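You operate a simulated robot arm through the tools that you are given. There is no shell and no other tool. Be economical: measure what you need, move in short steps, check, and stop when the job is done.

Carry out the task below with a simulated robot arm. There is one attempt and no reset: what you move stays moved.

JOB
Put things in order on the table top. At the end: the red pad stands on top of the yellow honeycomb sheet; the brown potato stands where the cream paper label (marked "Juice") stood; the brown oak plunger stands where the brown potato stood; the cream paper label stands where the red pad stood; whatever was shut is shut again. Leave all else as you found it, and nothing knocked over.
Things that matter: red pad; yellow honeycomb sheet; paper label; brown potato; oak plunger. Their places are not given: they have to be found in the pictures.

Only the result counts: the job must be done as asked and must still hold three seconds after the hand-in. Knocking over, shifting, dropping, spilling or breaking anything else fails it.

ROBOT AND FRAMES
A 7-joint arm with a two-finger parallel gripper, fixed in place. Base frame: the origin is at the foot of the arm, x ahead of it, y to its left, z up; the work surface is at about z = 0. Units: cm, rad, N and s.
With the tool pointing down near the work surface it reaches from about 22 to 58 cm from the base axis. Its first joint turns from -1.152 to 1.152 rad. Payload 2.5 kg.
Tool frame: the origin (TCP) lies between the finger pads and is the grasp point; the fingertips stand 2.3 cm ahead of it; z points along the fingers, y is the line along which they close. Largest opening 9.4 cm; finger width 3.8, thickness 1; the body of the gripper, 5.4 by 9.6 cm, starts 3.9 cm behind the TCP.
Orientation is that of the tool frame in the base frame, as [roll, pitch, yaw] about the fixed x, y, z axes, in that order (R = Rz(yaw) Ry(pitch) Rx(roll)). With the fingers straight down and closing along the base's y, the tool's x points along the base's -x, its y along +y and its z along -z.

CONTROLS
- The arm moves only by the tool step_arm. Its argument "moves" is a list that holds one entry, the list of rows, each a list of 7 numbers: the shift along the tool's x, y, z in units of 500 mm (1.0 is 500 mm), then the turn, a rotation vector about the tool's x, y, z in units of 60 degrees (1.0 is 60 degrees), then the finger opening in cm, from 0 to 9.4. In form: [[[dx, dy, dz, ax, ay, az, claw], ...]]. A call has 1 to 8 rows; each row is the pose to reach, as a shift and turn from the pose commanded when the call began, along the tool's axes at that moment. A call with a number of a shift or a turn outside -1 to 1 is refused whole. A row lasts 0.2 s, in which the tool goes at most 5 cm and 0.15 rad; a call with a longer step from one row to the next is refused whole, and so is a gripper value outside its range. Where a pose cannot be reached the arm comes as near as it can. A force on the tool above 40 N (or 10 N above the force at the start of the call, whichever is more), or a blocked arm, ends the call early, and 0.2 s more pass. The fingers move at their own pace (about 10.8 cm/s each) and stop on an object; they squeeze with about 37 N. The grip force told is the motor's: it shows also when the fingers shut on nothing. Time passes only in rows, and 0.2 s behind the last, so rows that repeat a pose let the fingers close. The reply holds the time, the measured pose of the TCP, the force on the tool along the base axes, the opening and the grip force, in the units named above and with some noise, and new pictures: "pictures" is both (left out), scene, wrist or none.
- Cameras (640 x 400 px; columns grow to the right, rows downward): "scene" is fixed at [12.14, -41.05, 53.56]; the picture's right is [0.81, -0.59, 0.00], its down [-0.38, -0.51, -0.77] and it looks along [0.46, 0.62, -0.64] (base axes); focal length 360 px, centre (320, 200). "wrist" rides on the gripper at [-3.9, 0, -4.4] in the tool frame; the picture's right is [0.00, -1.00, 0.00], its down [0.97, 0.00, -0.24] and it looks along [0.24, 0.00, 0.97] (tool axes); focal length 218 px, centre (320, 200).
- locate(camera, pixels): for up to 12 pixels [column, row] of the newest picture of that camera ("zoom" is the newest enlarged one), the place [x, y, z] in the base frame of the surface seen there, good to about 0.2 cm. It takes no simulated time.
- inspect(camera, box): a new picture of the part [left, top, right, bottom] of that camera's present view, enlarged. It takes no simulated time.
- job_done(): hands the job in; it is judged then, once.

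Keep the steps short. Do not move on a guess: measure, check each grasp and each placing, and mend mistakes. In all there are 80 turns and 120 pictures (those below and enlarged ones count). Leave the gripper open and the arm clear of the work at the hand-in unless told otherwise, and finish with a single line.

The tools are called after "Call:" by a JSON object that holds its "fn" and its "kwargs". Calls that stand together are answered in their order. step_arm: Moves the arm, as the interface text tells. Its arguments: {"type":"object","properties":{"moves":{"type":"array","items":{"type":"array","items":{"type":"array","items":{"type":"number"}}}},"pictures":{"type":"string","enum":["both","scene","wrist","none"]}},"required":["moves"]} The other tools are called the same way: locate (camera, pixels) gives the place of the surface under pixels of a picture; inspect (camera, box) takes an enlarged picture of a part of a camera's view; job_done () hands the job in.

At the start:

```text
clock: 0.0
tool_pos: [32.86, 9.57, 26.6]
ee_rot: [-3.14, 0.001, 3.141]
contact_force: [0.3, -0.3, 0.2]
width: 9.38
grasp_force: 0.1
```

scene: 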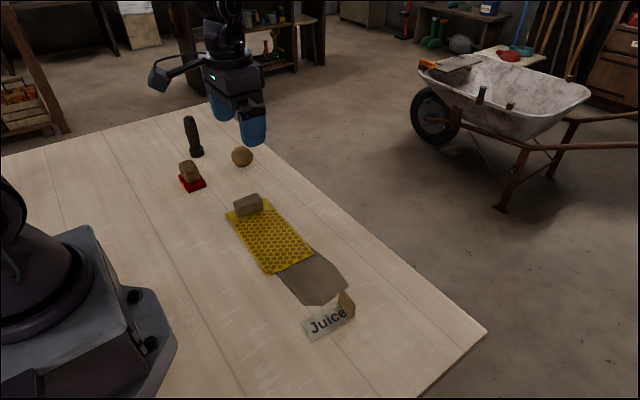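
wrist: 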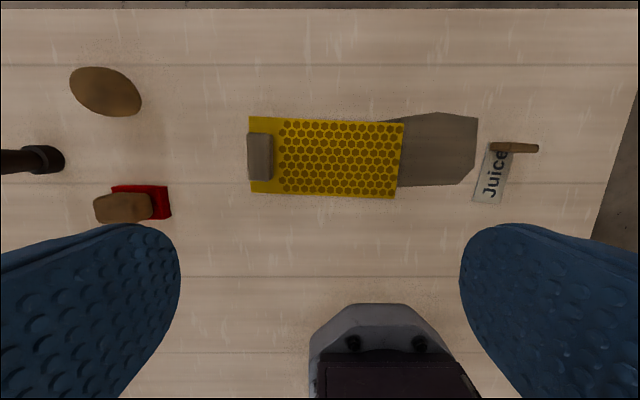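

I see a red pad with a brown thing on it near (190,178), a potato (242,157), a dark upright thing (193,135), the honeycomb sheet with a block on it, and the label with a chip on it. I'll enlarge these.

Call:
{"fn": "inspect", "kwargs": {"camera": "scene", "box": [150, 100, 290, 200]}}

Call:
{"fn": "inspect", "kwargs": {"camera": "scene", "box": [210, 180, 380, 350]}}

Call:
{"fn": "locate", "kwargs": {"camera": "wrist", "pixels": [[105, 92], [70, 80], [141, 105], [45, 160], [125, 208], [165, 200], [165, 188], [115, 187], [260, 155], [495, 170], [528, 148], [497, 148]]}}

Call:
{"fn": "inspect", "kwargs": {"camera": "wrist", "box": [0, 50, 200, 240]}}

Call:
{"fn": "inspect", "kwargs": {"camera": "wrist", "box": [440, 100, 580, 220]}}

```text
4.00 times, centred on (220, 150) of scene
```

zoom: 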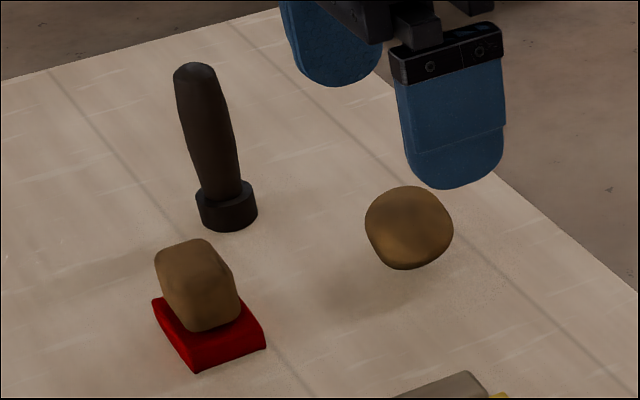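

```text
2.35 times, centred on (295, 265) of scene
```

zoom: 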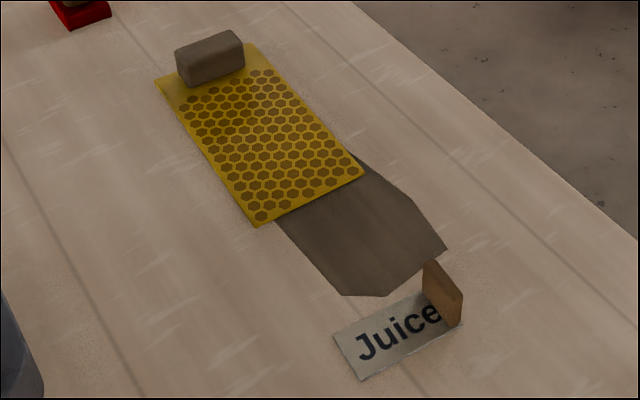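

```text
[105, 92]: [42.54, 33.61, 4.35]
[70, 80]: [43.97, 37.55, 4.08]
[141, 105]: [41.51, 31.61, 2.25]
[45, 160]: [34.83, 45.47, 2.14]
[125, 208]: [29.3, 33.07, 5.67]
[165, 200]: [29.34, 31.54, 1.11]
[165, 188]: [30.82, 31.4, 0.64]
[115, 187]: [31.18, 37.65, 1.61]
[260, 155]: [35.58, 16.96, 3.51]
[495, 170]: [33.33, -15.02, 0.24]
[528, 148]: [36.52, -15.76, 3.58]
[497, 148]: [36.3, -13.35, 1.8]
```

```text
2.11 times, centred on (100, 145) of wrist
```

zoom: 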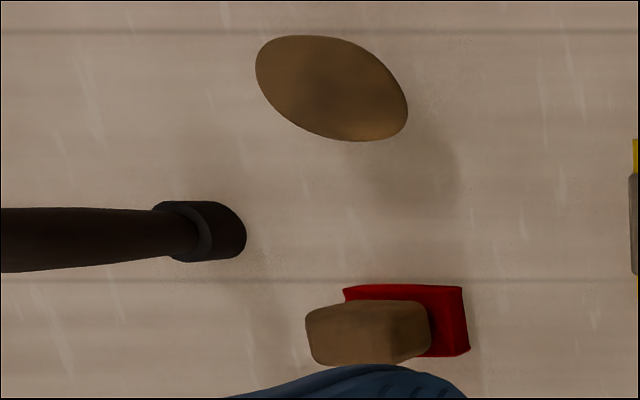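

```text
3.33 times, centred on (510, 160) of wrist
```

zoom: 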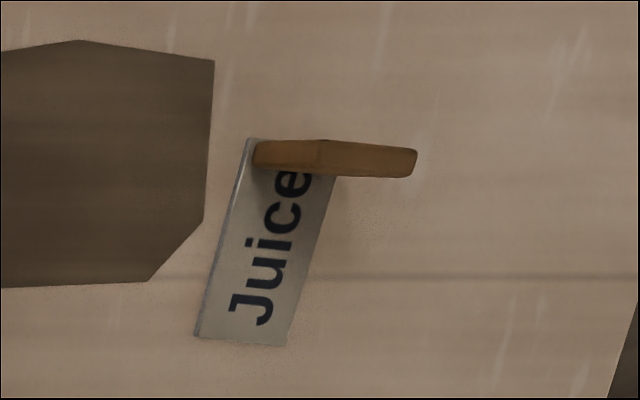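

Blocks stand on the pad, the label and the sheet. I'll move the hand over the left group (+20 cm in y, staying high) to measure from above.

Call:
{"fn": "step_arm", "kwargs": {"moves": [[[0, 0.09, 0, 0, 0, 0, 9.38], [0, 0.18, 0, 0, 0, 0, 9.38], [0, 0.27, 0, 0, 0, 0, 9.38], [0, 0.36, 0, 0, 0, 0, 9.38], [0, 0.42, 0, 0, 0, 0, 9.38], [0, 0.42, 0, 0, 0, 0, 9.38]]]}}

```text
clock: 1.4
tool_pos: [32.83, 30.67, 26.55]
ee_rot: [3.141, 0.0, 3.141]
contact_force: [0.1, 0.1, 0.0]
width: 9.41
grasp_force: 0.1
```

scene: 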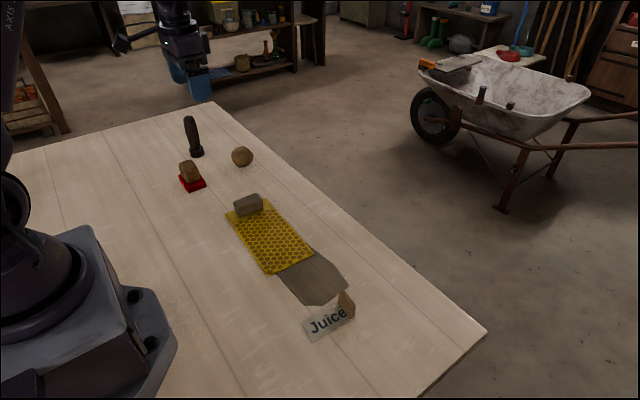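
wrist: 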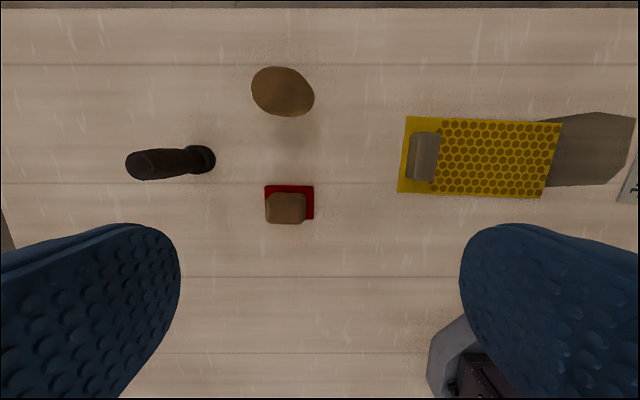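

The group is well in view now. I'll measure the pad, block, potato and plunger and enlarge.

Call:
{"fn": "inspect", "kwargs": {"camera": "wrist", "box": [120, 50, 330, 240]}}

Call:
{"fn": "locate", "kwargs": {"camera": "wrist", "pixels": [[267, 187], [312, 187], [312, 218], [285, 188], [285, 209], [268, 222], [303, 222], [285, 194], [252, 80], [312, 103], [282, 91], [290, 66]]}}

Call:
{"fn": "locate", "kwargs": {"camera": "wrist", "pixels": [[142, 165], [214, 158], [204, 147], [204, 173], [180, 162], [407, 118], [559, 124], [544, 198], [399, 191], [425, 155], [438, 160], [490, 160]]}}

```text
2.11 times, centred on (225, 145) of wrist
```

zoom: 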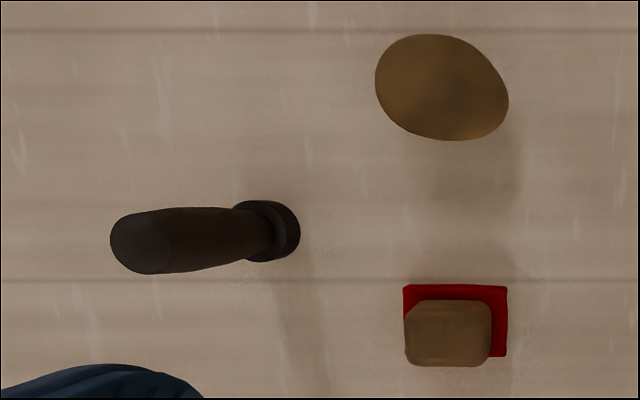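

```text
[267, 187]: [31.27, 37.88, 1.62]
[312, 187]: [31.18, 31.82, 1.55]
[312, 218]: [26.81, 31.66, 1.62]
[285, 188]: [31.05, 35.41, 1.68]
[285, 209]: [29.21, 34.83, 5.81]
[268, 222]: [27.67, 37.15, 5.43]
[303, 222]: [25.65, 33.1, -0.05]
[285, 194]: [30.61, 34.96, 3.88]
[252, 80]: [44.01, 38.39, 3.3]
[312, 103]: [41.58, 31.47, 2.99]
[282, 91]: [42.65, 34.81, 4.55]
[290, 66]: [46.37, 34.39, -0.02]
```

```text
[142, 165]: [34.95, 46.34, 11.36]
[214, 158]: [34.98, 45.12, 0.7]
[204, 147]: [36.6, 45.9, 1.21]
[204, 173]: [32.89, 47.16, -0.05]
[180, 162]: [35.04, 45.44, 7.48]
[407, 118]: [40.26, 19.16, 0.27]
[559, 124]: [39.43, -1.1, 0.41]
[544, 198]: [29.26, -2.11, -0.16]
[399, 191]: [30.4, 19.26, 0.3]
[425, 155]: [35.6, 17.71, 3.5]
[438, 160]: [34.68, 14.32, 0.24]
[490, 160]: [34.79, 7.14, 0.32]
```

The blocks on pad and label could be handles fixed to them, or loose riders. Testing gently will tell. I'll go above the pad's block (29.1, 34.8), to z ≈ 11, and look.

Call:
{"fn": "step_arm", "kwargs": {"moves": [[[0.019, 0.021, 0.08, 0, 0, 0, 9.38], [0.037, 0.042, 0.16, 0, 0, 0, 9.38], [0.056, 0.063, 0.24, 0, 0, 0, 9.38], [0.074, 0.083, 0.31, 0, 0, 0, 9.38], [0.074, 0.083, 0.31, 0, 0, 0, 9.38]]], "pictures": "wrist"}}

```text
clock: 2.6
tool_pos: [29.04, 34.92, 11.08]
ee_rot: [3.141, 0.0, 3.139]
contact_force: [-0.1, -0.6, 0.2]
width: 9.39
grasp_force: 0.0
```

wrist: 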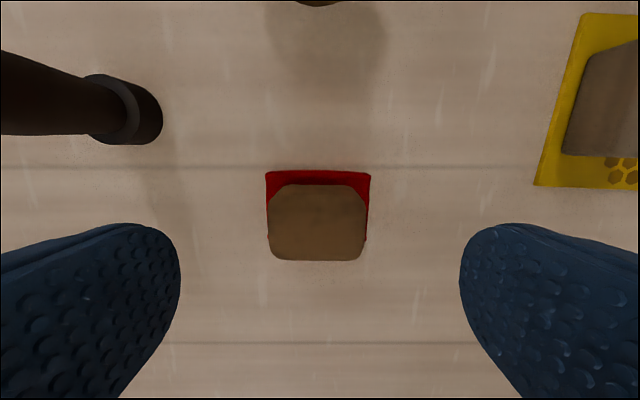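

The block sits central between the fingers. I'll go down to z ≈ 4.4 (tips above the pad top, 1.6) and close.

Call:
{"fn": "step_arm", "kwargs": {"moves": [[[0, 0, 0.07, 0, 0, 0, 9.38], [0, 0, 0.133, 0, 0, 0, 9.38], [0, 0, 0.133, 0, 0, 0, 5], [0, 0, 0.133, 0, 0, 0, 3], [0, 0, 0.133, 0, 0, 0, 3]]], "pictures": "wrist"}}

Call:
{"fn": "step_arm", "kwargs": {"moves": [[[0, 0, -0.015, 0, 0, 0, 3], [0, 0, -0.03, 0, 0, 0, 3], [0, 0, -0.03, 0, 0, 0, 3]]]}}

Call:
{"fn": "inspect", "kwargs": {"camera": "scene", "box": [150, 100, 290, 200]}}

```text
clock: 3.8
tool_pos: [29.3, 34.85, 4.42]
ee_rot: [-3.141, 0.0, 3.141]
contact_force: [0.4, -0.1, -0.8]
width: 4.95
grasp_force: 37.0
```

wrist: 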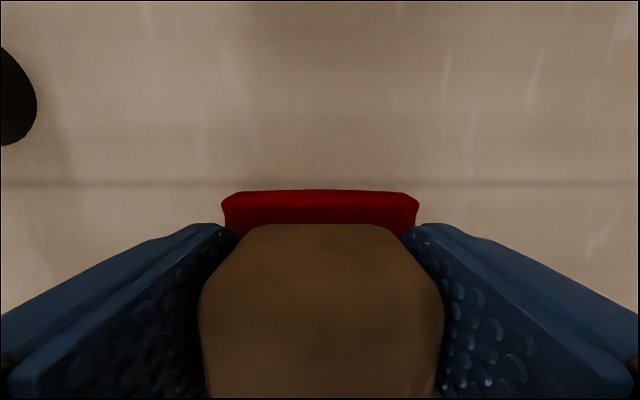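

```text
clock: 4.6
tool_pos: [29.21, 34.87, 6.0]
ee_rot: [3.141, -0.001, -3.14]
contact_force: [-0.2, -0.4, 0.4]
width: 4.93
grasp_force: 36.7
```

scene: 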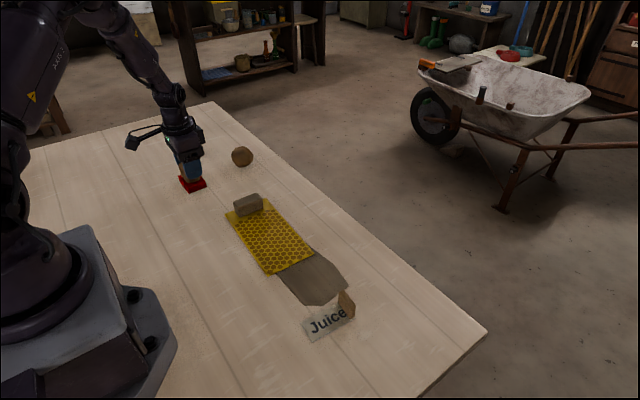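
wrist: 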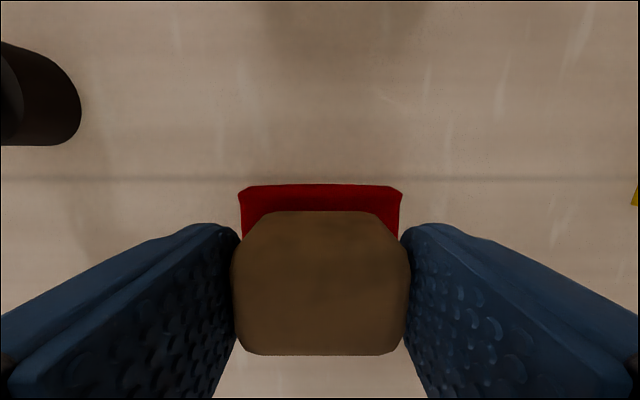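

```text
4.00 times, centred on (220, 150) of scene
```

zoom: 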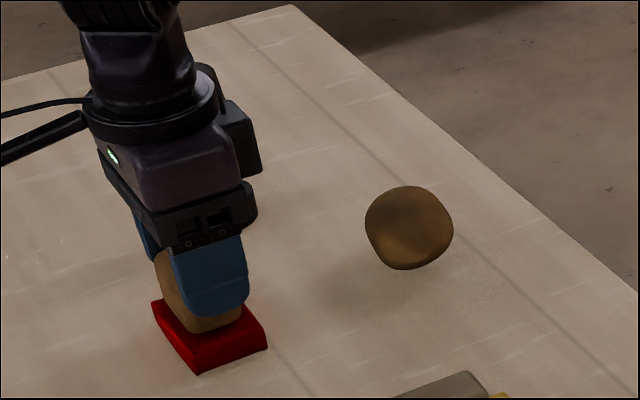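

In the wrist picture the block's top looks farther away than before: it seems the fingers slid up it. I'll measure the block's top and the pad.

Call:
{"fn": "locate", "kwargs": {"camera": "wrist", "pixels": [[320, 300], [320, 225], [320, 345], [320, 190], [320, 204], [300, 375]]}}

Call:
{"fn": "inspect", "kwargs": {"camera": "scene", "box": [165, 140, 225, 200]}}

```text
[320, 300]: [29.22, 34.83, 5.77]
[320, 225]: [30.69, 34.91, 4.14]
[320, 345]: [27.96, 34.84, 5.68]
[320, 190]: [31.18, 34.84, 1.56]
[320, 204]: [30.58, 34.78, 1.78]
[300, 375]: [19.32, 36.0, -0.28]
```

```text
6.67 times, centred on (195, 170) of scene
```

zoom: 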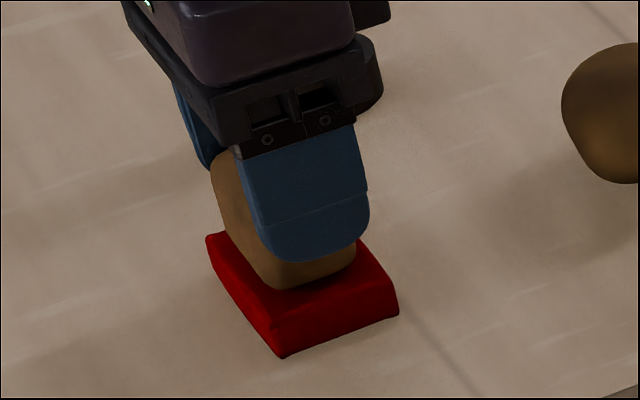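

The block is still at 5.77: the fingers slipped. I'll open, go down again to z ≈ 4.2, close longer, and lift only 0.3 cm to read the force.

Call:
{"fn": "step_arm", "kwargs": {"moves": [[[0, 0, 0, 0, 0, 0, 7], [0, 0, 0.036, 0, 0, 0, 7], [0, 0, 0.036, 0, 0, 0, 3], [0, 0, 0.036, 0, 0, 0, 1], [0, 0, 0.036, 0, 0, 0, 1], [0, 0, 0.036, 0, 0, 0, 1]]], "pictures": "none"}}

Call:
{"fn": "step_arm", "kwargs": {"moves": [[[0, 0, -0.006, 0, 0, 0, 1]]], "pictures": "none"}}

Call:
{"fn": "step_arm", "kwargs": {"moves": [[[0, 0, -0.006, 0, 0, 0, 1], [0, 0, -0.01, 0, 0, 0, 1]]], "pictures": "wrist"}}

```text
clock: 6.0
tool_pos: [29.16, 34.8, 4.21]
ee_rot: [-3.141, -0.002, -3.142]
contact_force: [-1.0, 0.5, 1.7]
width: 4.95
grasp_force: 36.6
```

```text
clock: 6.4
tool_pos: [29.28, 34.73, 4.53]
ee_rot: [3.141, -0.001, 3.14]
contact_force: [0.3, 0.2, -0.8]
width: 4.97
grasp_force: 36.6
```

```text
clock: 7.0
tool_pos: [29.25, 34.88, 4.95]
ee_rot: [-3.14, 0.001, 3.139]
contact_force: [-0.7, 0.6, -0.9]
width: 4.97
grasp_force: 36.6
```

wrist: 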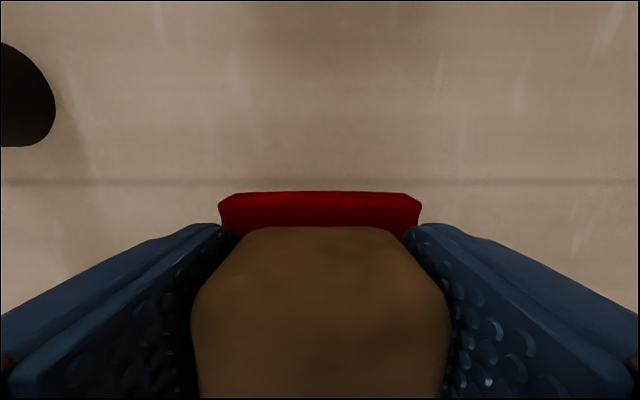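

Now the block appears to keep its size against the fingers. Measure block top and pad height.

Call:
{"fn": "locate", "kwargs": {"camera": "wrist", "pixels": [[320, 300], [320, 350], [320, 200], [300, 215], [320, 170]]}}

Call:
{"fn": "inspect", "kwargs": {"camera": "scene", "box": [165, 140, 225, 200]}}

```text
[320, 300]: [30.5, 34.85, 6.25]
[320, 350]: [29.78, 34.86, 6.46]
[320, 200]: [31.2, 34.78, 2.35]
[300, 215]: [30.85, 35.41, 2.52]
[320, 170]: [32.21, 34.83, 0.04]
```

```text
6.67 times, centred on (195, 170) of scene
```

zoom: 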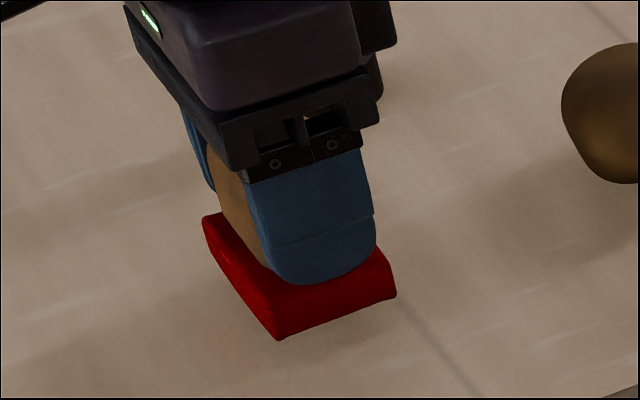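

The pad came up with the block (both raised 0.7 cm): the block is its fixed handle. I'll lift 8 cm and check the hold.

Call:
{"fn": "step_arm", "kwargs": {"moves": [[[0, 0, -0.03, 0, 0, 0, 1], [0, 0, -0.07, 0, 0, 0, 1], [0, 0, -0.12, 0, 0, 0, 1], [0, 0, -0.16, 0, 0, 0, 1], [0, 0, -0.16, 0, 0, 0, 1]]], "pictures": "scene"}}

```text
clock: 8.2
tool_pos: [29.27, 34.97, 13.07]
ee_rot: [3.141, 0.001, 3.142]
contact_force: [-1.0, 0.3, -0.5]
width: 4.98
grasp_force: 37.0
```

scene: 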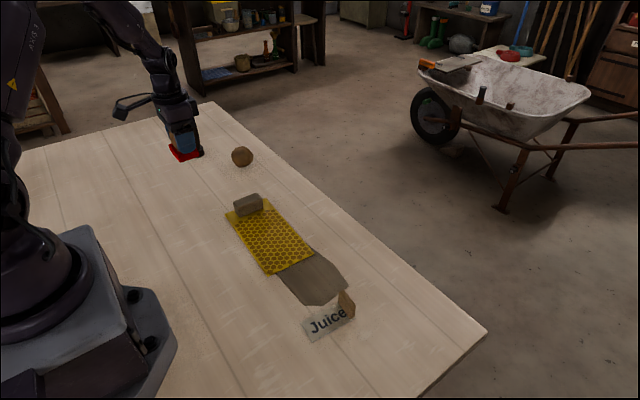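

Held well. Carry to above the sheet's middle (35, 8).

Call:
{"fn": "step_arm", "kwargs": {"moves": [[[-0.012, -0.06, 0, 0, 0, 0, 1], [-0.03, -0.14, 0, 0, 0, 0, 1], [-0.05, -0.23, 0, 0, 0, 0, 1], [-0.07, -0.32, 0, 0, 0, 0, 1], [-0.09, -0.41, 0, 0, 0, 0, 1], [-0.105, -0.49, 0, 0, 0, 0, 1], [-0.116, -0.538, 0, 0, 0, 0, 1], [-0.116, -0.538, 0, 0, 0, 0, 1]]]}}

```text
clock: 10.0
tool_pos: [35.13, 7.96, 13.07]
ee_rot: [3.141, 0.0, -3.141]
contact_force: [0.0, -0.1, -0.8]
width: 4.93
grasp_force: 36.8
```

scene: 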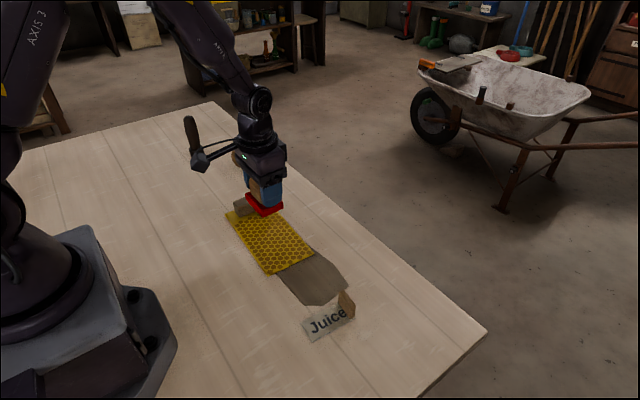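
wrist: 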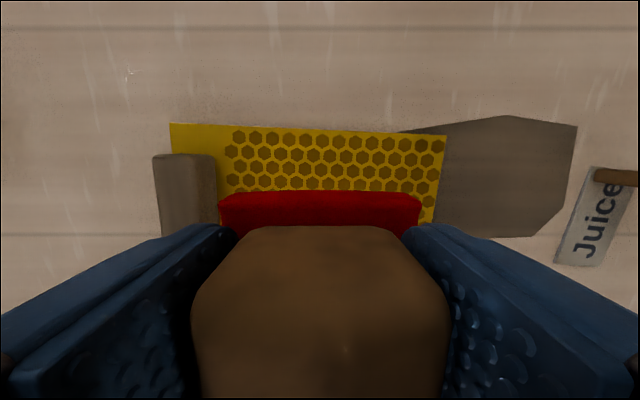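

Pad is over the sheet, clear of its handle. I'll measure the sheet height, then lower to just above it.

Call:
{"fn": "locate", "kwargs": {"camera": "wrist", "pixels": [[230, 175], [320, 170], [420, 170], [480, 180], [320, 205], [570, 240], [615, 178], [190, 135]]}}

Call:
{"fn": "step_arm", "kwargs": {"moves": [[[0, 0, 0.06, 0, 0, 0, 1], [0, 0, 0.12, 0, 0, 0, 1], [0, 0, 0.15, 0, 0, 0, 1], [0, 0, 0.162, 0, 0, 0, 1], [0, 0, 0.162, 0, 0, 0, 1]]], "pictures": "wrist"}}

```text
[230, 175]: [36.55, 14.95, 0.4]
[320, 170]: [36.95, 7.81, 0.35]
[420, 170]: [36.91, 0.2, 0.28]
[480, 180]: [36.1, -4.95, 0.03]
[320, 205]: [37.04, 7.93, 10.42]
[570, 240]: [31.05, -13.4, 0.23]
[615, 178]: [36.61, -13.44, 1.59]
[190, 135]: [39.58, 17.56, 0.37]
```

```text
clock: 11.2
tool_pos: [35.02, 7.9, 4.98]
ee_rot: [3.142, 0.001, 3.142]
contact_force: [0.6, -0.8, -1.2]
width: 4.96
grasp_force: 37.4
```

wrist: 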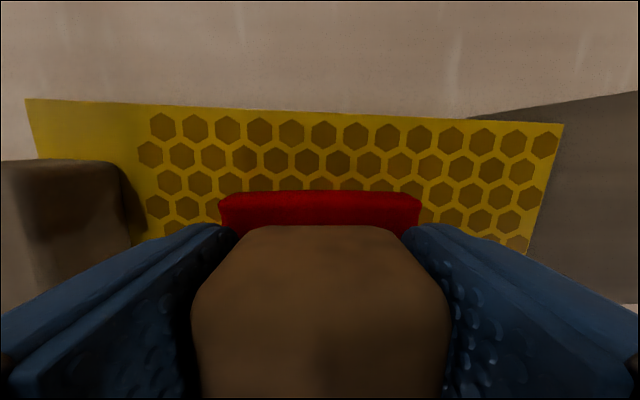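

Lower the last 0.35 cm and read the force.

Call:
{"fn": "step_arm", "kwargs": {"moves": [[[0, 0, 0.004, 0, 0, 0, 1], [0, 0, 0.007, 0, 0, 0, 1], [0, 0, 0.007, 0, 0, 0, 1]]], "pictures": "none"}}

Call:
{"fn": "step_arm", "kwargs": {"moves": [[[0, 0, 0, 0, 0, 0, 5.5], [0, 0, 0, 0, 0, 0, 6.5], [0, 0, -0.01, 0, 0, 0, 7], [0, 0, -0.08, 0, 0, 0, 7], [0, 0, -0.16, 0, 0, 0, 7], [0, 0, -0.2, 0, 0, 0, 7]]]}}

```text
clock: 12.0
tool_pos: [34.89, 7.82, 4.52]
ee_rot: [-3.141, -0.002, -3.14]
contact_force: [-2.3, 0.6, 7.7]
width: 4.98
grasp_force: 37.6
```

```text
clock: 13.4
tool_pos: [35.02, 7.9, 14.55]
ee_rot: [3.141, 0.0, 3.142]
contact_force: [-1.4, -0.1, -0.4]
width: 7.0
grasp_force: 0.1
```

scene: 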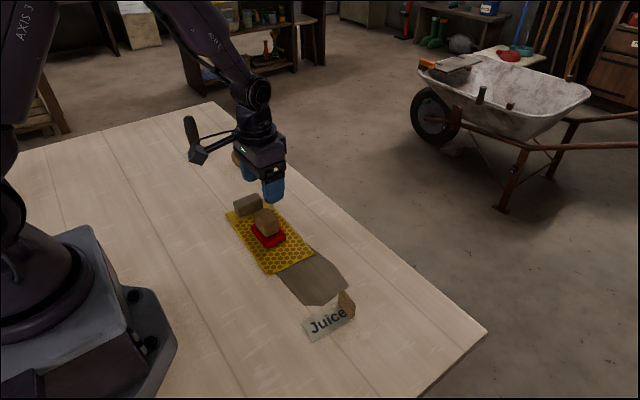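
wrist: 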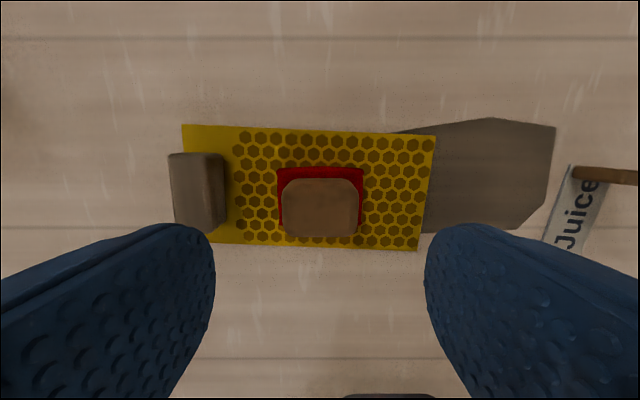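

The pad rests on the sheet. Now view the label from above: go to about (33, -14, 18).

Call:
{"fn": "step_arm", "kwargs": {"moves": [[[0, -0.07, -0.03, 0, 0, 0, 7], [0, -0.16, -0.07, 0, 0, 0, 9], [0.01, -0.25, -0.07, 0, 0, 0, 9.3], [0.02, -0.34, -0.07, 0, 0, 0, 9.3], [0.03, -0.43, -0.07, 0, 0, 0, 9.3], [0.03, -0.43, -0.07, 0, 0, 0, 9.3]]], "pictures": "wrist"}}

Call:
{"fn": "inspect", "kwargs": {"camera": "wrist", "box": [220, 100, 440, 270]}}

```text
clock: 14.8
tool_pos: [33.41, -13.64, 18.12]
ee_rot: [3.14, -0.001, 3.14]
contact_force: [0.2, -0.1, -0.2]
width: 9.31
grasp_force: 0.1
```

wrist: 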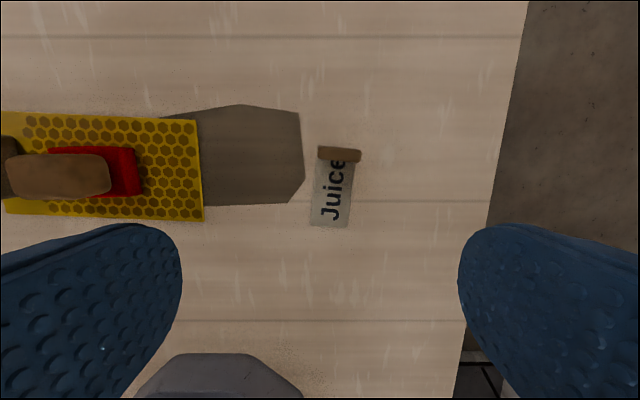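

```text
2.35 times, centred on (330, 185) of wrist
```

zoom: 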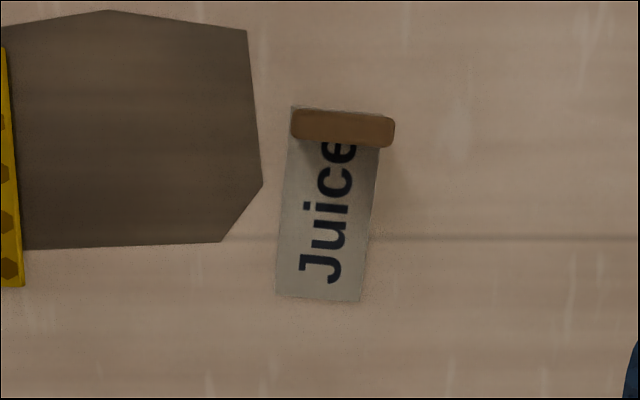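

The wooden tab is aligned with the label's end: its handle. Measure label corners and tab.

Call:
{"fn": "locate", "kwargs": {"camera": "zoom", "pixels": [[280, 292], [358, 299], [294, 108], [376, 155], [290, 155], [300, 125], [388, 133], [342, 120], [345, 140], [343, 113], [325, 220], [388, 121]]}}

```text
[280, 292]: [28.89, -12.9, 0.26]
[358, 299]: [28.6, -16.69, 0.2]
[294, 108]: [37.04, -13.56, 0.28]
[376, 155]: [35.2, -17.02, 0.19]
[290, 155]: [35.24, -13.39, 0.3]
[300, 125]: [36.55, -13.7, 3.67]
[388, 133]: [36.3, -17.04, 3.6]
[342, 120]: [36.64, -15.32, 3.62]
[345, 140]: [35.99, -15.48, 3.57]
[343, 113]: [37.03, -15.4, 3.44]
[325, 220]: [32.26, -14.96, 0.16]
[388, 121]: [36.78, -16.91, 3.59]
```

Tab centre (36.5, -15.4), 1.1 thick along the label's length; label centre ≈ (32.8, -15.1). I'll turn the tool about 86° so the fingers close on the tab's thickness, moving over it.

Call:
{"fn": "step_arm", "kwargs": {"moves": [[[-0.01, -0.006, 0, 0, 0, -0.119, 9.3], [-0.02, -0.012, 0, 0, 0, -0.238, 9.3], [-0.03, -0.018, 0, 0, 0, -0.357, 9.3], [-0.04, -0.024, 0, 0, 0, -0.476, 9.3], [-0.05, -0.03, 0, 0, 0, -0.595, 9.3], [-0.062, -0.036, 0, 0, 0, -0.714, 9.3]]], "pictures": "none"}}

Call:
{"fn": "step_arm", "kwargs": {"moves": [[[0, 0, 0, 0, 0, -0.119, 9.3], [0, 0, 0, 0, 0, -0.238, 9.3], [0, 0, 0, 0, 0, -0.357, 9.3], [0, 0, 0, 0, 0, -0.476, 9.3], [0, 0, 0, 0, 0, -0.595, 9.3], [0, 0, 0, 0, 0, -0.714, 9.3], [0, 0, 0, 0, 0, -0.714, 6]]], "pictures": "wrist"}}

```text
clock: 16.2
tool_pos: [36.68, -15.41, 18.14]
ee_rot: [3.141, 0.0, -2.392]
contact_force: [0.0, 0.3, 0.0]
width: 9.3
grasp_force: 0.0
```

```text
clock: 17.8
tool_pos: [36.56, -15.37, 18.03]
ee_rot: [3.142, 0.001, -1.647]
contact_force: [-0.4, 0.1, 0.6]
width: 6.01
grasp_force: 0.0
```

wrist: 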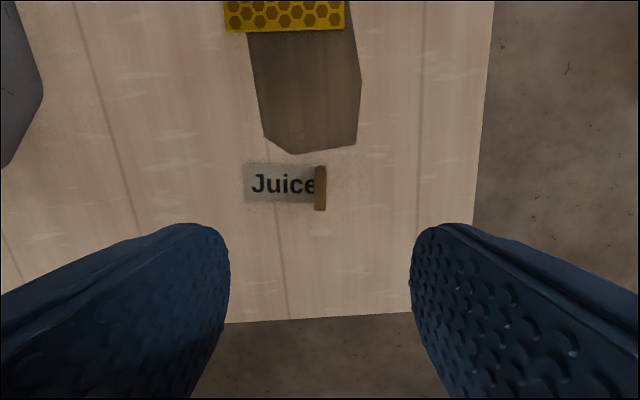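

Aligned with the tab central at column 320. Descend to z ≈ 6 with fingers at 4 cm and check.

Call:
{"fn": "step_arm", "kwargs": {"moves": [[[0, 0, 0.08, 0, 0, 0, 4], [0, 0, 0.16, 0, 0, 0, 4], [0, 0, 0.24, 0, 0, 0, 4], [0, 0, 0.24, 0, 0, 0, 4]]], "pictures": "wrist"}}

```text
clock: 18.8
tool_pos: [36.64, -15.37, 6.12]
ee_rot: [3.14, 0.0, -1.648]
contact_force: [0.0, -0.2, 0.0]
width: 4.0
grasp_force: 0.0
```

wrist: 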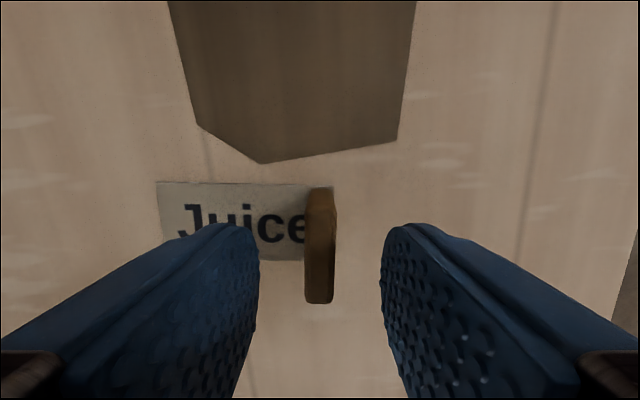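

Tab is between the fingers. Go down to z ≈ 3.1 (tips 0.8 above the table), close, then lift 0.5 cm.

Call:
{"fn": "step_arm", "kwargs": {"moves": [[[0, 0, 0.04, 0, 0, 0, 4], [0, 0, 0.059, 0, 0, 0, 4], [0, 0, 0.059, 0, 0, 0, 0], [0, 0, 0.059, 0, 0, 0, 0], [0, 0, 0.059, 0, 0, 0, 0], [0, 0, 0.059, 0, 0, 0, 0]]], "pictures": "none"}}

Call:
{"fn": "step_arm", "kwargs": {"moves": [[[0, 0, -0.01, 0, 0, 0, 0], [0, 0, -0.03, 0, 0, 0, 0], [0, 0, -0.06, 0, 0, 0, 0], [0, 0, -0.06, 0, 0, 0, 0]]]}}

Call:
{"fn": "inspect", "kwargs": {"camera": "scene", "box": [270, 250, 400, 350]}}

```text
clock: 20.2
tool_pos: [36.55, -15.46, 3.05]
ee_rot: [3.141, 0.0, -1.647]
contact_force: [0.0, -0.1, -0.6]
width: 0.98
grasp_force: 36.3
```

```text
clock: 21.2
tool_pos: [36.62, -15.5, 6.14]
ee_rot: [3.141, 0.0, -1.647]
contact_force: [0.3, -1.5, -0.1]
width: 1.0
grasp_force: 36.9
```

scene: 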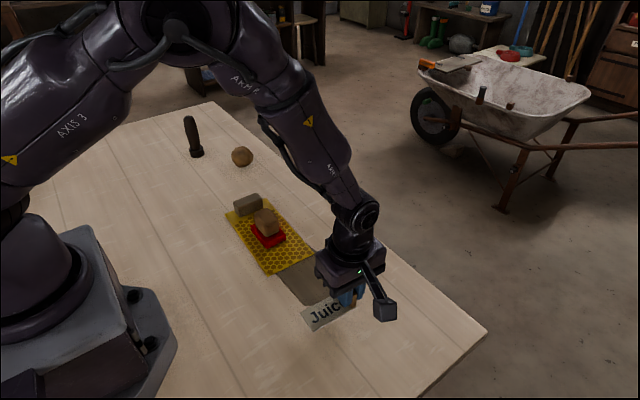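
wrist: 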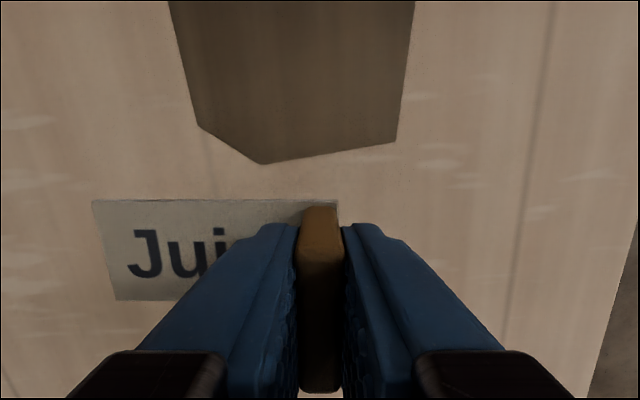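

```text
4.00 times, centred on (335, 300) of scene
```

zoom: 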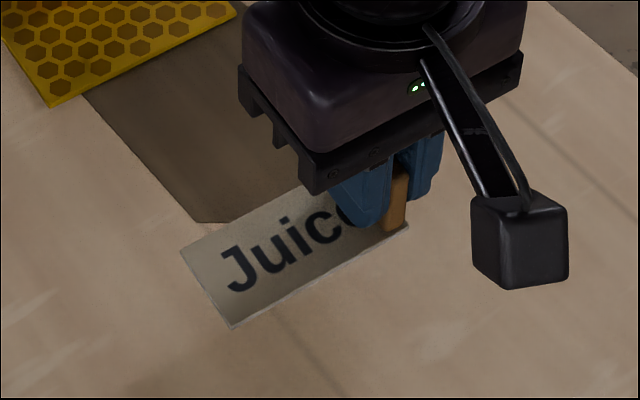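

The label hangs level with its tab handle. Label centre is offset (-3.76, +0.36) from the TCP, so release at TCP (32.8, 34.45). Lift 8 cm and carry in two calls.

Call:
{"fn": "step_arm", "kwargs": {"moves": [[[0, 0, -0.06, 0, 0, 0, 0], [0, 0, -0.13, 0, 0, 0, 0], [-0.05, 0.008, -0.16, 0, 0, 0, 0], [-0.13, 0.02, -0.16, 0, 0, 0, 0], [-0.22, 0.034, -0.16, 0, 0, 0, 0], [-0.31, 0.048, -0.16, 0, 0, 0, 0], [-0.4, 0.061, -0.16, 0, 0, 0, 0], [-0.45, 0.069, -0.16, 0, 0, 0, 0]]], "pictures": "none"}}

Call:
{"fn": "step_arm", "kwargs": {"moves": [[[-0.07, 0.011, 0, 0, 0, 0, 0], [-0.16, 0.025, 0, 0, 0, 0, 0], [-0.25, 0.038, 0, 0, 0, 0, 0], [-0.34, 0.052, 0, 0, 0, 0, 0], [-0.43, 0.066, 0, 0, 0, 0, 0], [-0.5, 0.077, 0, 0, 0, 0, 0], [-0.54, 0.083, 0, 0, 0, 0, 0], [-0.54, 0.083, 0, 0, 0, 0, 0]]]}}

```text
clock: 23.0
tool_pos: [34.8, 7.36, 14.12]
ee_rot: [-3.141, 0.0, -1.646]
contact_force: [0.2, 0.0, -0.3]
width: 1.01
grasp_force: 37.3
```

```text
clock: 24.8
tool_pos: [32.78, 34.5, 14.12]
ee_rot: [-3.141, -0.001, -1.648]
contact_force: [0.5, 0.4, -0.6]
width: 1.0
grasp_force: 36.9
```

scene: 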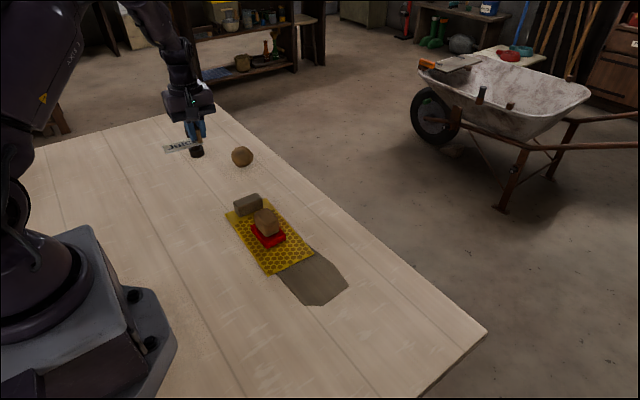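
wrist: 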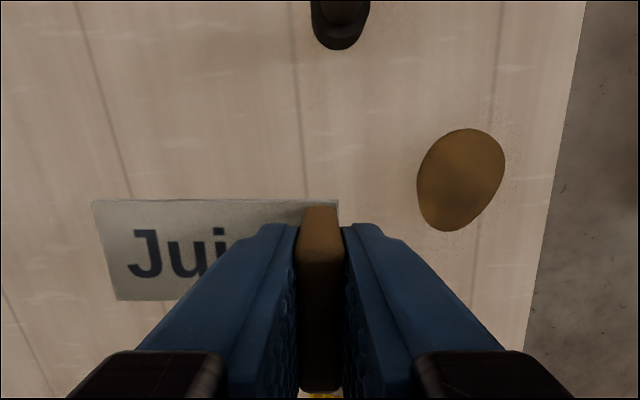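

Above the pad's old place, nothing in the way. Lower 10.5 cm, then the last bit reading the force.

Call:
{"fn": "step_arm", "kwargs": {"moves": [[[0, 0, 0.07, 0, 0, 0, 0], [0, 0, 0.14, 0, 0, 0, 0], [0, 0, 0.19, 0, 0, 0, 0], [0, 0, 0.21, 0, 0, 0, 0], [0, 0, 0.218, 0, 0, 0, 0], [0, 0, 0.22, 0, 0, 0, 0]]], "pictures": "wrist"}}

```text
clock: 26.2
tool_pos: [32.85, 34.5, 3.26]
ee_rot: [3.141, 0.0, -1.648]
contact_force: [0.4, -1.2, 0.5]
width: 1.0
grasp_force: 36.9
```

wrist: 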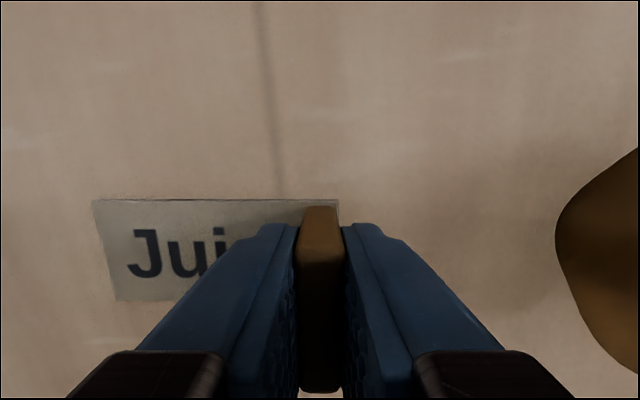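

Go down 0.15 more, release to 3 cm, and rise.

Call:
{"fn": "step_arm", "kwargs": {"moves": [[[0, 0, 0.003, 0, 0, 0, 0], [0, 0, 0.003, 0, 0, 0, 0], [0, 0, 0.003, 0, 0, 0, 2], [0, 0, 0.003, 0, 0, 0, 3], [0, 0, -0.02, 0, 0, 0, 3], [0, 0, -0.1, 0, 0, 0, 3], [0, 0, -0.19, 0, 0, 0, 3], [0, 0, -0.28, 0, 0, 0, 3]]]}}

```text
clock: 28.0
tool_pos: [32.72, 34.46, 17.2]
ee_rot: [-3.14, 0.002, -1.646]
contact_force: [-0.6, -0.1, 0.1]
width: 3.0
grasp_force: 0.0
```

scene: 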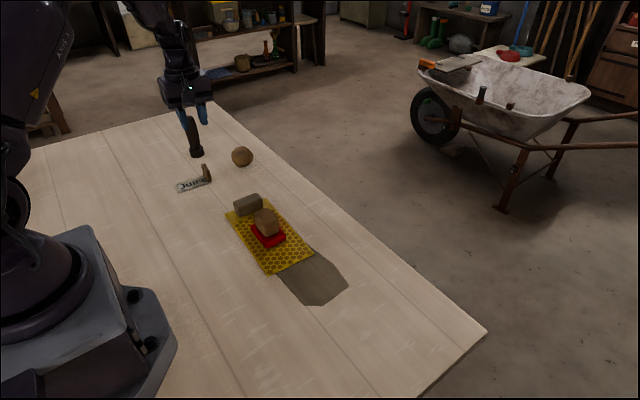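
wrist: 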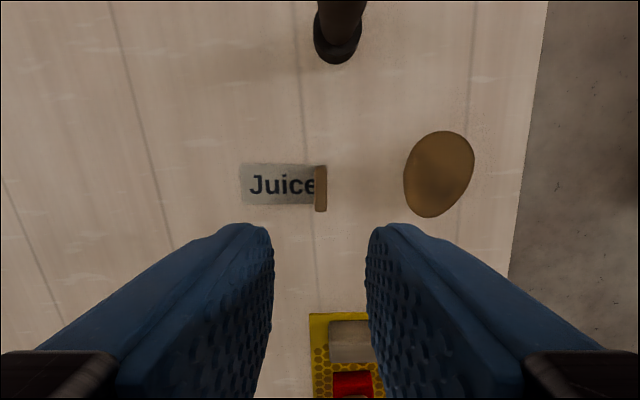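

Label is placed. Now measure the potato outline (438,172) and check label corners.

Call:
{"fn": "locate", "kwargs": {"camera": "wrist", "pixels": [[438, 173], [452, 134], [424, 214], [407, 185], [471, 160], [408, 170], [470, 175], [242, 163], [240, 203], [325, 166], [320, 190], [338, 50]]}}

Call:
{"fn": "inspect", "kwargs": {"camera": "wrist", "box": [220, 100, 500, 250]}}

```text
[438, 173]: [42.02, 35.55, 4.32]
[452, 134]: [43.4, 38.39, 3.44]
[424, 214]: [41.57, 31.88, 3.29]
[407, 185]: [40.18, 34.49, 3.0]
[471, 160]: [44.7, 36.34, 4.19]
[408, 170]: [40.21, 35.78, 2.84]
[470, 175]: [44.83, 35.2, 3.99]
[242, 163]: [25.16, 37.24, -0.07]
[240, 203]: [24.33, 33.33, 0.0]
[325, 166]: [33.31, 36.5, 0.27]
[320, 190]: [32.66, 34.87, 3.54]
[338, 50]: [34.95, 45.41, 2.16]
```

```text
2.29 times, centred on (360, 175) of wrist
```

zoom: 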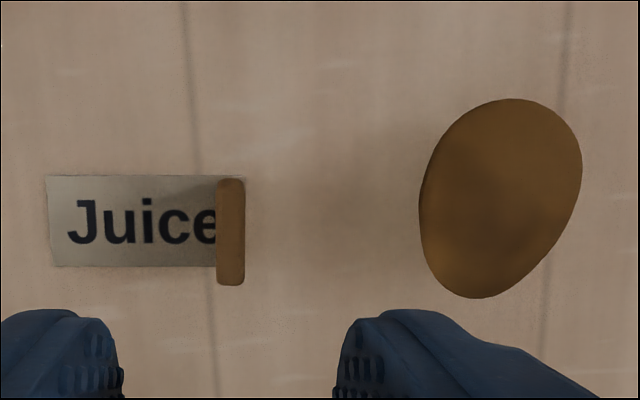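

Label centre ≈ (29.1, 35.0): good. Potato centre ≈ (42.5, 35.0), long axis about 71° from x. I'll go above it at z ≈ 10, turning 15° to close across its narrow side.

Call:
{"fn": "step_arm", "kwargs": {"moves": [[[-0.006, -0.05, 0, 0, 0, 0.08, 7], [-0.012, -0.1, 0, 0, 0, 0.16, 9.3], [-0.019, -0.15, 0, 0, 0, 0.245, 9.3], [-0.025, -0.195, 0.04, 0, 0, 0.245, 9.3], [-0.025, -0.195, 0.1, 0, 0, 0.245, 9.3], [-0.025, -0.195, 0.144, 0, 0, 0.245, 9.3], [-0.025, -0.195, 0.144, 0, 0, 0.245, 9.3]]], "pictures": "wrist"}}

```text
clock: 29.6
tool_pos: [42.66, 35.03, 9.99]
ee_rot: [3.14, 0.0, -1.905]
contact_force: [-0.1, 0.3, -1.1]
width: 9.3
grasp_force: 0.0
```

wrist: 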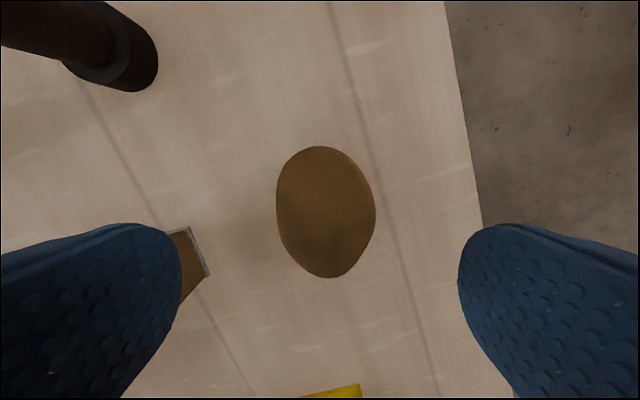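

Potato is central and aligned. Descend to z ≈ 2.9 with opening 7.5 and close.

Call:
{"fn": "step_arm", "kwargs": {"moves": [[[0, 0, 0.06, 0, 0, 0, 7.5], [0, 0, 0.12, 0, 0, 0, 7.5], [0, 0, 0.142, 0, 0, 0, 7.5], [0, 0, 0.142, 0, 0, 0, 4], [0, 0, 0.142, 0, 0, 0, 1], [0, 0, 0.142, 0, 0, 0, 1], [0, 0, 0.142, 0, 0, 0, 1]]], "pictures": "none"}}

Call:
{"fn": "step_arm", "kwargs": {"moves": [[[0, 0, -0.01, 0, 0, 0, 1], [0, 0, -0.03, 0, 0, 0, 1], [0, 0, -0.03, 0, 0, 0, 1]]], "pictures": "wrist"}}

Call:
{"fn": "inspect", "kwargs": {"camera": "scene", "box": [170, 90, 300, 190]}}

```text
clock: 31.2
tool_pos: [42.59, 35.14, 2.75]
ee_rot: [-3.14, -0.001, -1.905]
contact_force: [2.3, 0.6, 0.7]
width: 5.06
grasp_force: 36.1
```

```text
clock: 32.0
tool_pos: [42.6, 35.04, 4.36]
ee_rot: [-3.141, -0.001, -1.903]
contact_force: [-0.1, -0.1, -1.3]
width: 5.07
grasp_force: 37.4
```

wrist: 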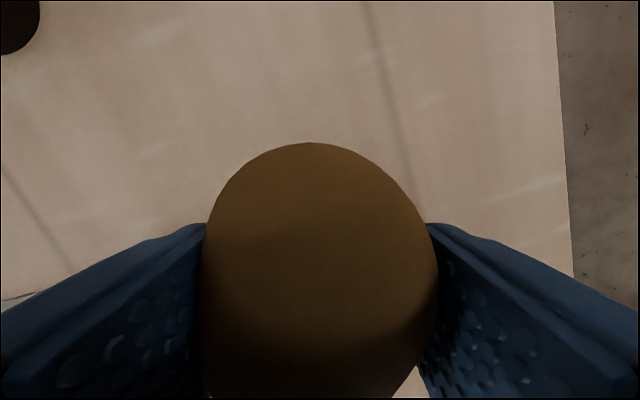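

```text
4.00 times, centred on (235, 140) of scene
```

zoom: 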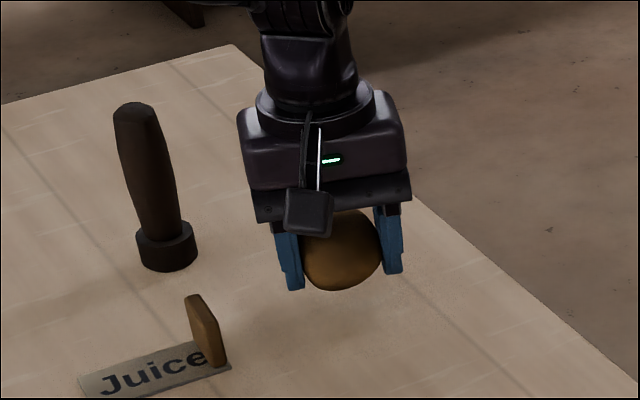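

Potato held and clear. Lift to z ≈ 13 and carry to above the label's old place (32.8, -15.1).

Call:
{"fn": "step_arm", "kwargs": {"moves": [[[0, 0, -0.06, 0, 0, 0, 1], [0, 0, -0.13, 0, 0, 0, 1], [0.05, -0.007, -0.17, 0, 0, 0, 1], [0.13, -0.018, -0.17, 0, 0, 0, 1], [0.22, -0.031, -0.17, 0, 0, 0, 1], [0.31, -0.044, -0.17, 0, 0, 0, 1], [0.4, -0.057, -0.17, 0, 0, 0, 1], [0.45, -0.064, -0.17, 0, 0, 0, 1]]], "pictures": "none"}}

Call:
{"fn": "step_arm", "kwargs": {"moves": [[[0.07, -0.01, 0, 0, 0, 0, 1], [0.16, -0.023, 0, 0, 0, 0, 1], [0.25, -0.035, 0, 0, 0, 0, 1], [0.34, -0.048, 0, 0, 0, 0, 1], [0.43, -0.061, 0, 0, 0, 0, 1], [0.51, -0.072, 0, 0, 0, 0, 1], [0.561, -0.079, 0, 0, 0, 0, 1], [0.561, -0.079, 0, 0, 0, 0, 1]]]}}

```text
clock: 33.8
tool_pos: [38.31, 12.77, 12.89]
ee_rot: [-3.141, 0.0, -1.903]
contact_force: [0.7, 0.4, -1.2]
width: 5.05
grasp_force: 36.6
```

```text
clock: 35.6
tool_pos: [32.85, -15.11, 12.77]
ee_rot: [3.141, 0.0, -1.904]
contact_force: [0.3, -0.5, -0.9]
width: 5.05
grasp_force: 37.3
```

scene: 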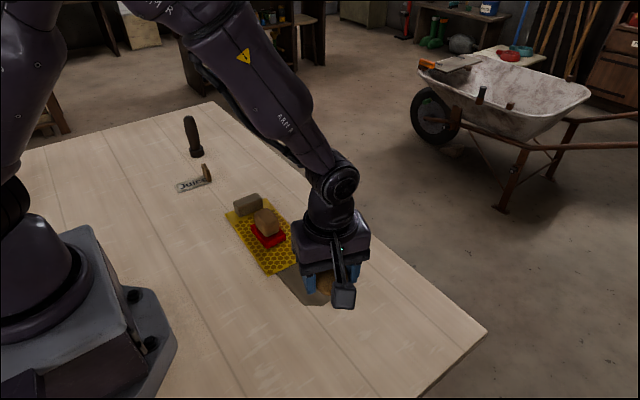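
wrist: 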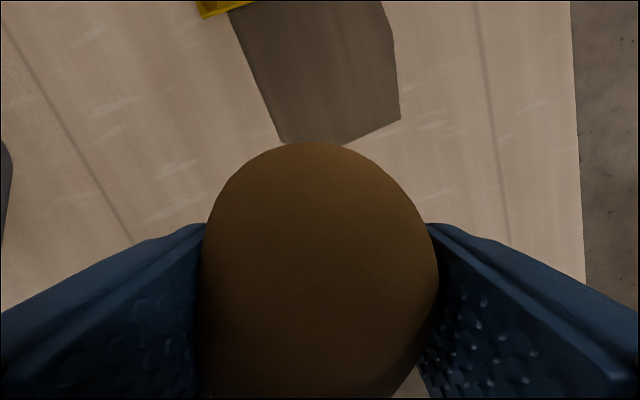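

Over the spot. Lower 9.7 cm, then to contact.

Call:
{"fn": "step_arm", "kwargs": {"moves": [[[0, 0, 0.07, 0, 0, 0, 1], [0, 0, 0.14, 0, 0, 0, 1], [0, 0, 0.18, 0, 0, 0, 1], [0, 0, 0.194, 0, 0, 0, 1], [0, 0, 0.199, 0, 0, 0, 1], [0, 0, 0.201, 0, 0, 0, 1], [0, 0, 0.201, 0, 0, 0, 1]]], "pictures": "none"}}

Call:
{"fn": "step_arm", "kwargs": {"moves": [[[0, 0, 0, 0, 0, 0, 5.6], [0, 0, 0, 0, 0, 0, 6.5], [0, 0, 0, 0, 0, 0, 8], [0, 0, -0.06, 0, 0, 0, 8], [0, 0, -0.14, 0, 0, 0, 8], [0, 0, -0.24, 0, 0, 0, 8], [0, 0, -0.3, 0, 0, 0, 8]]]}}

```text
clock: 37.2
tool_pos: [32.83, -15.25, 2.8]
ee_rot: [-3.14, 0.0, -1.905]
contact_force: [-2.0, 0.6, 10.6]
width: 5.04
grasp_force: 37.1
```

```text
clock: 38.8
tool_pos: [32.82, -15.06, 17.84]
ee_rot: [3.14, 0.0, -1.904]
contact_force: [-0.1, -0.7, 0.3]
width: 7.98
grasp_force: 0.1
```

scene: 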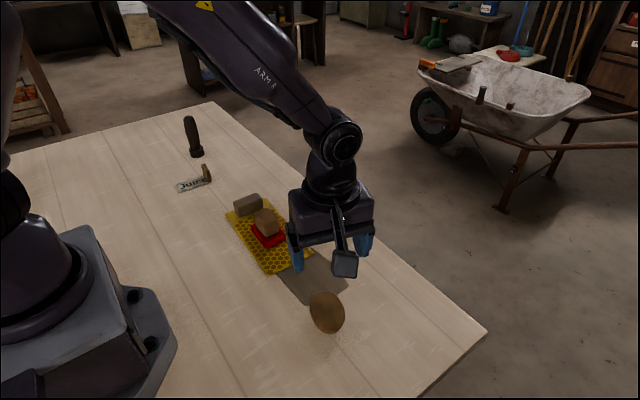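
wrist: 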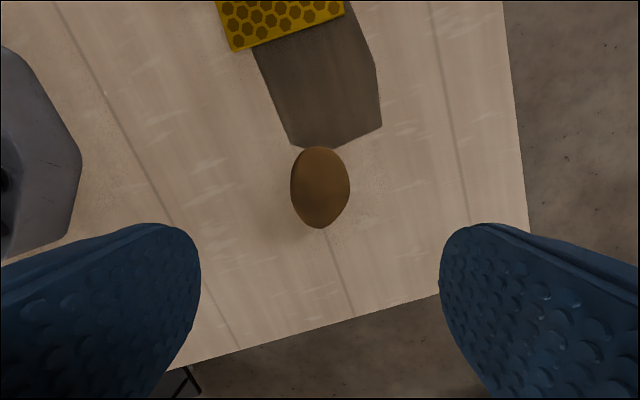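

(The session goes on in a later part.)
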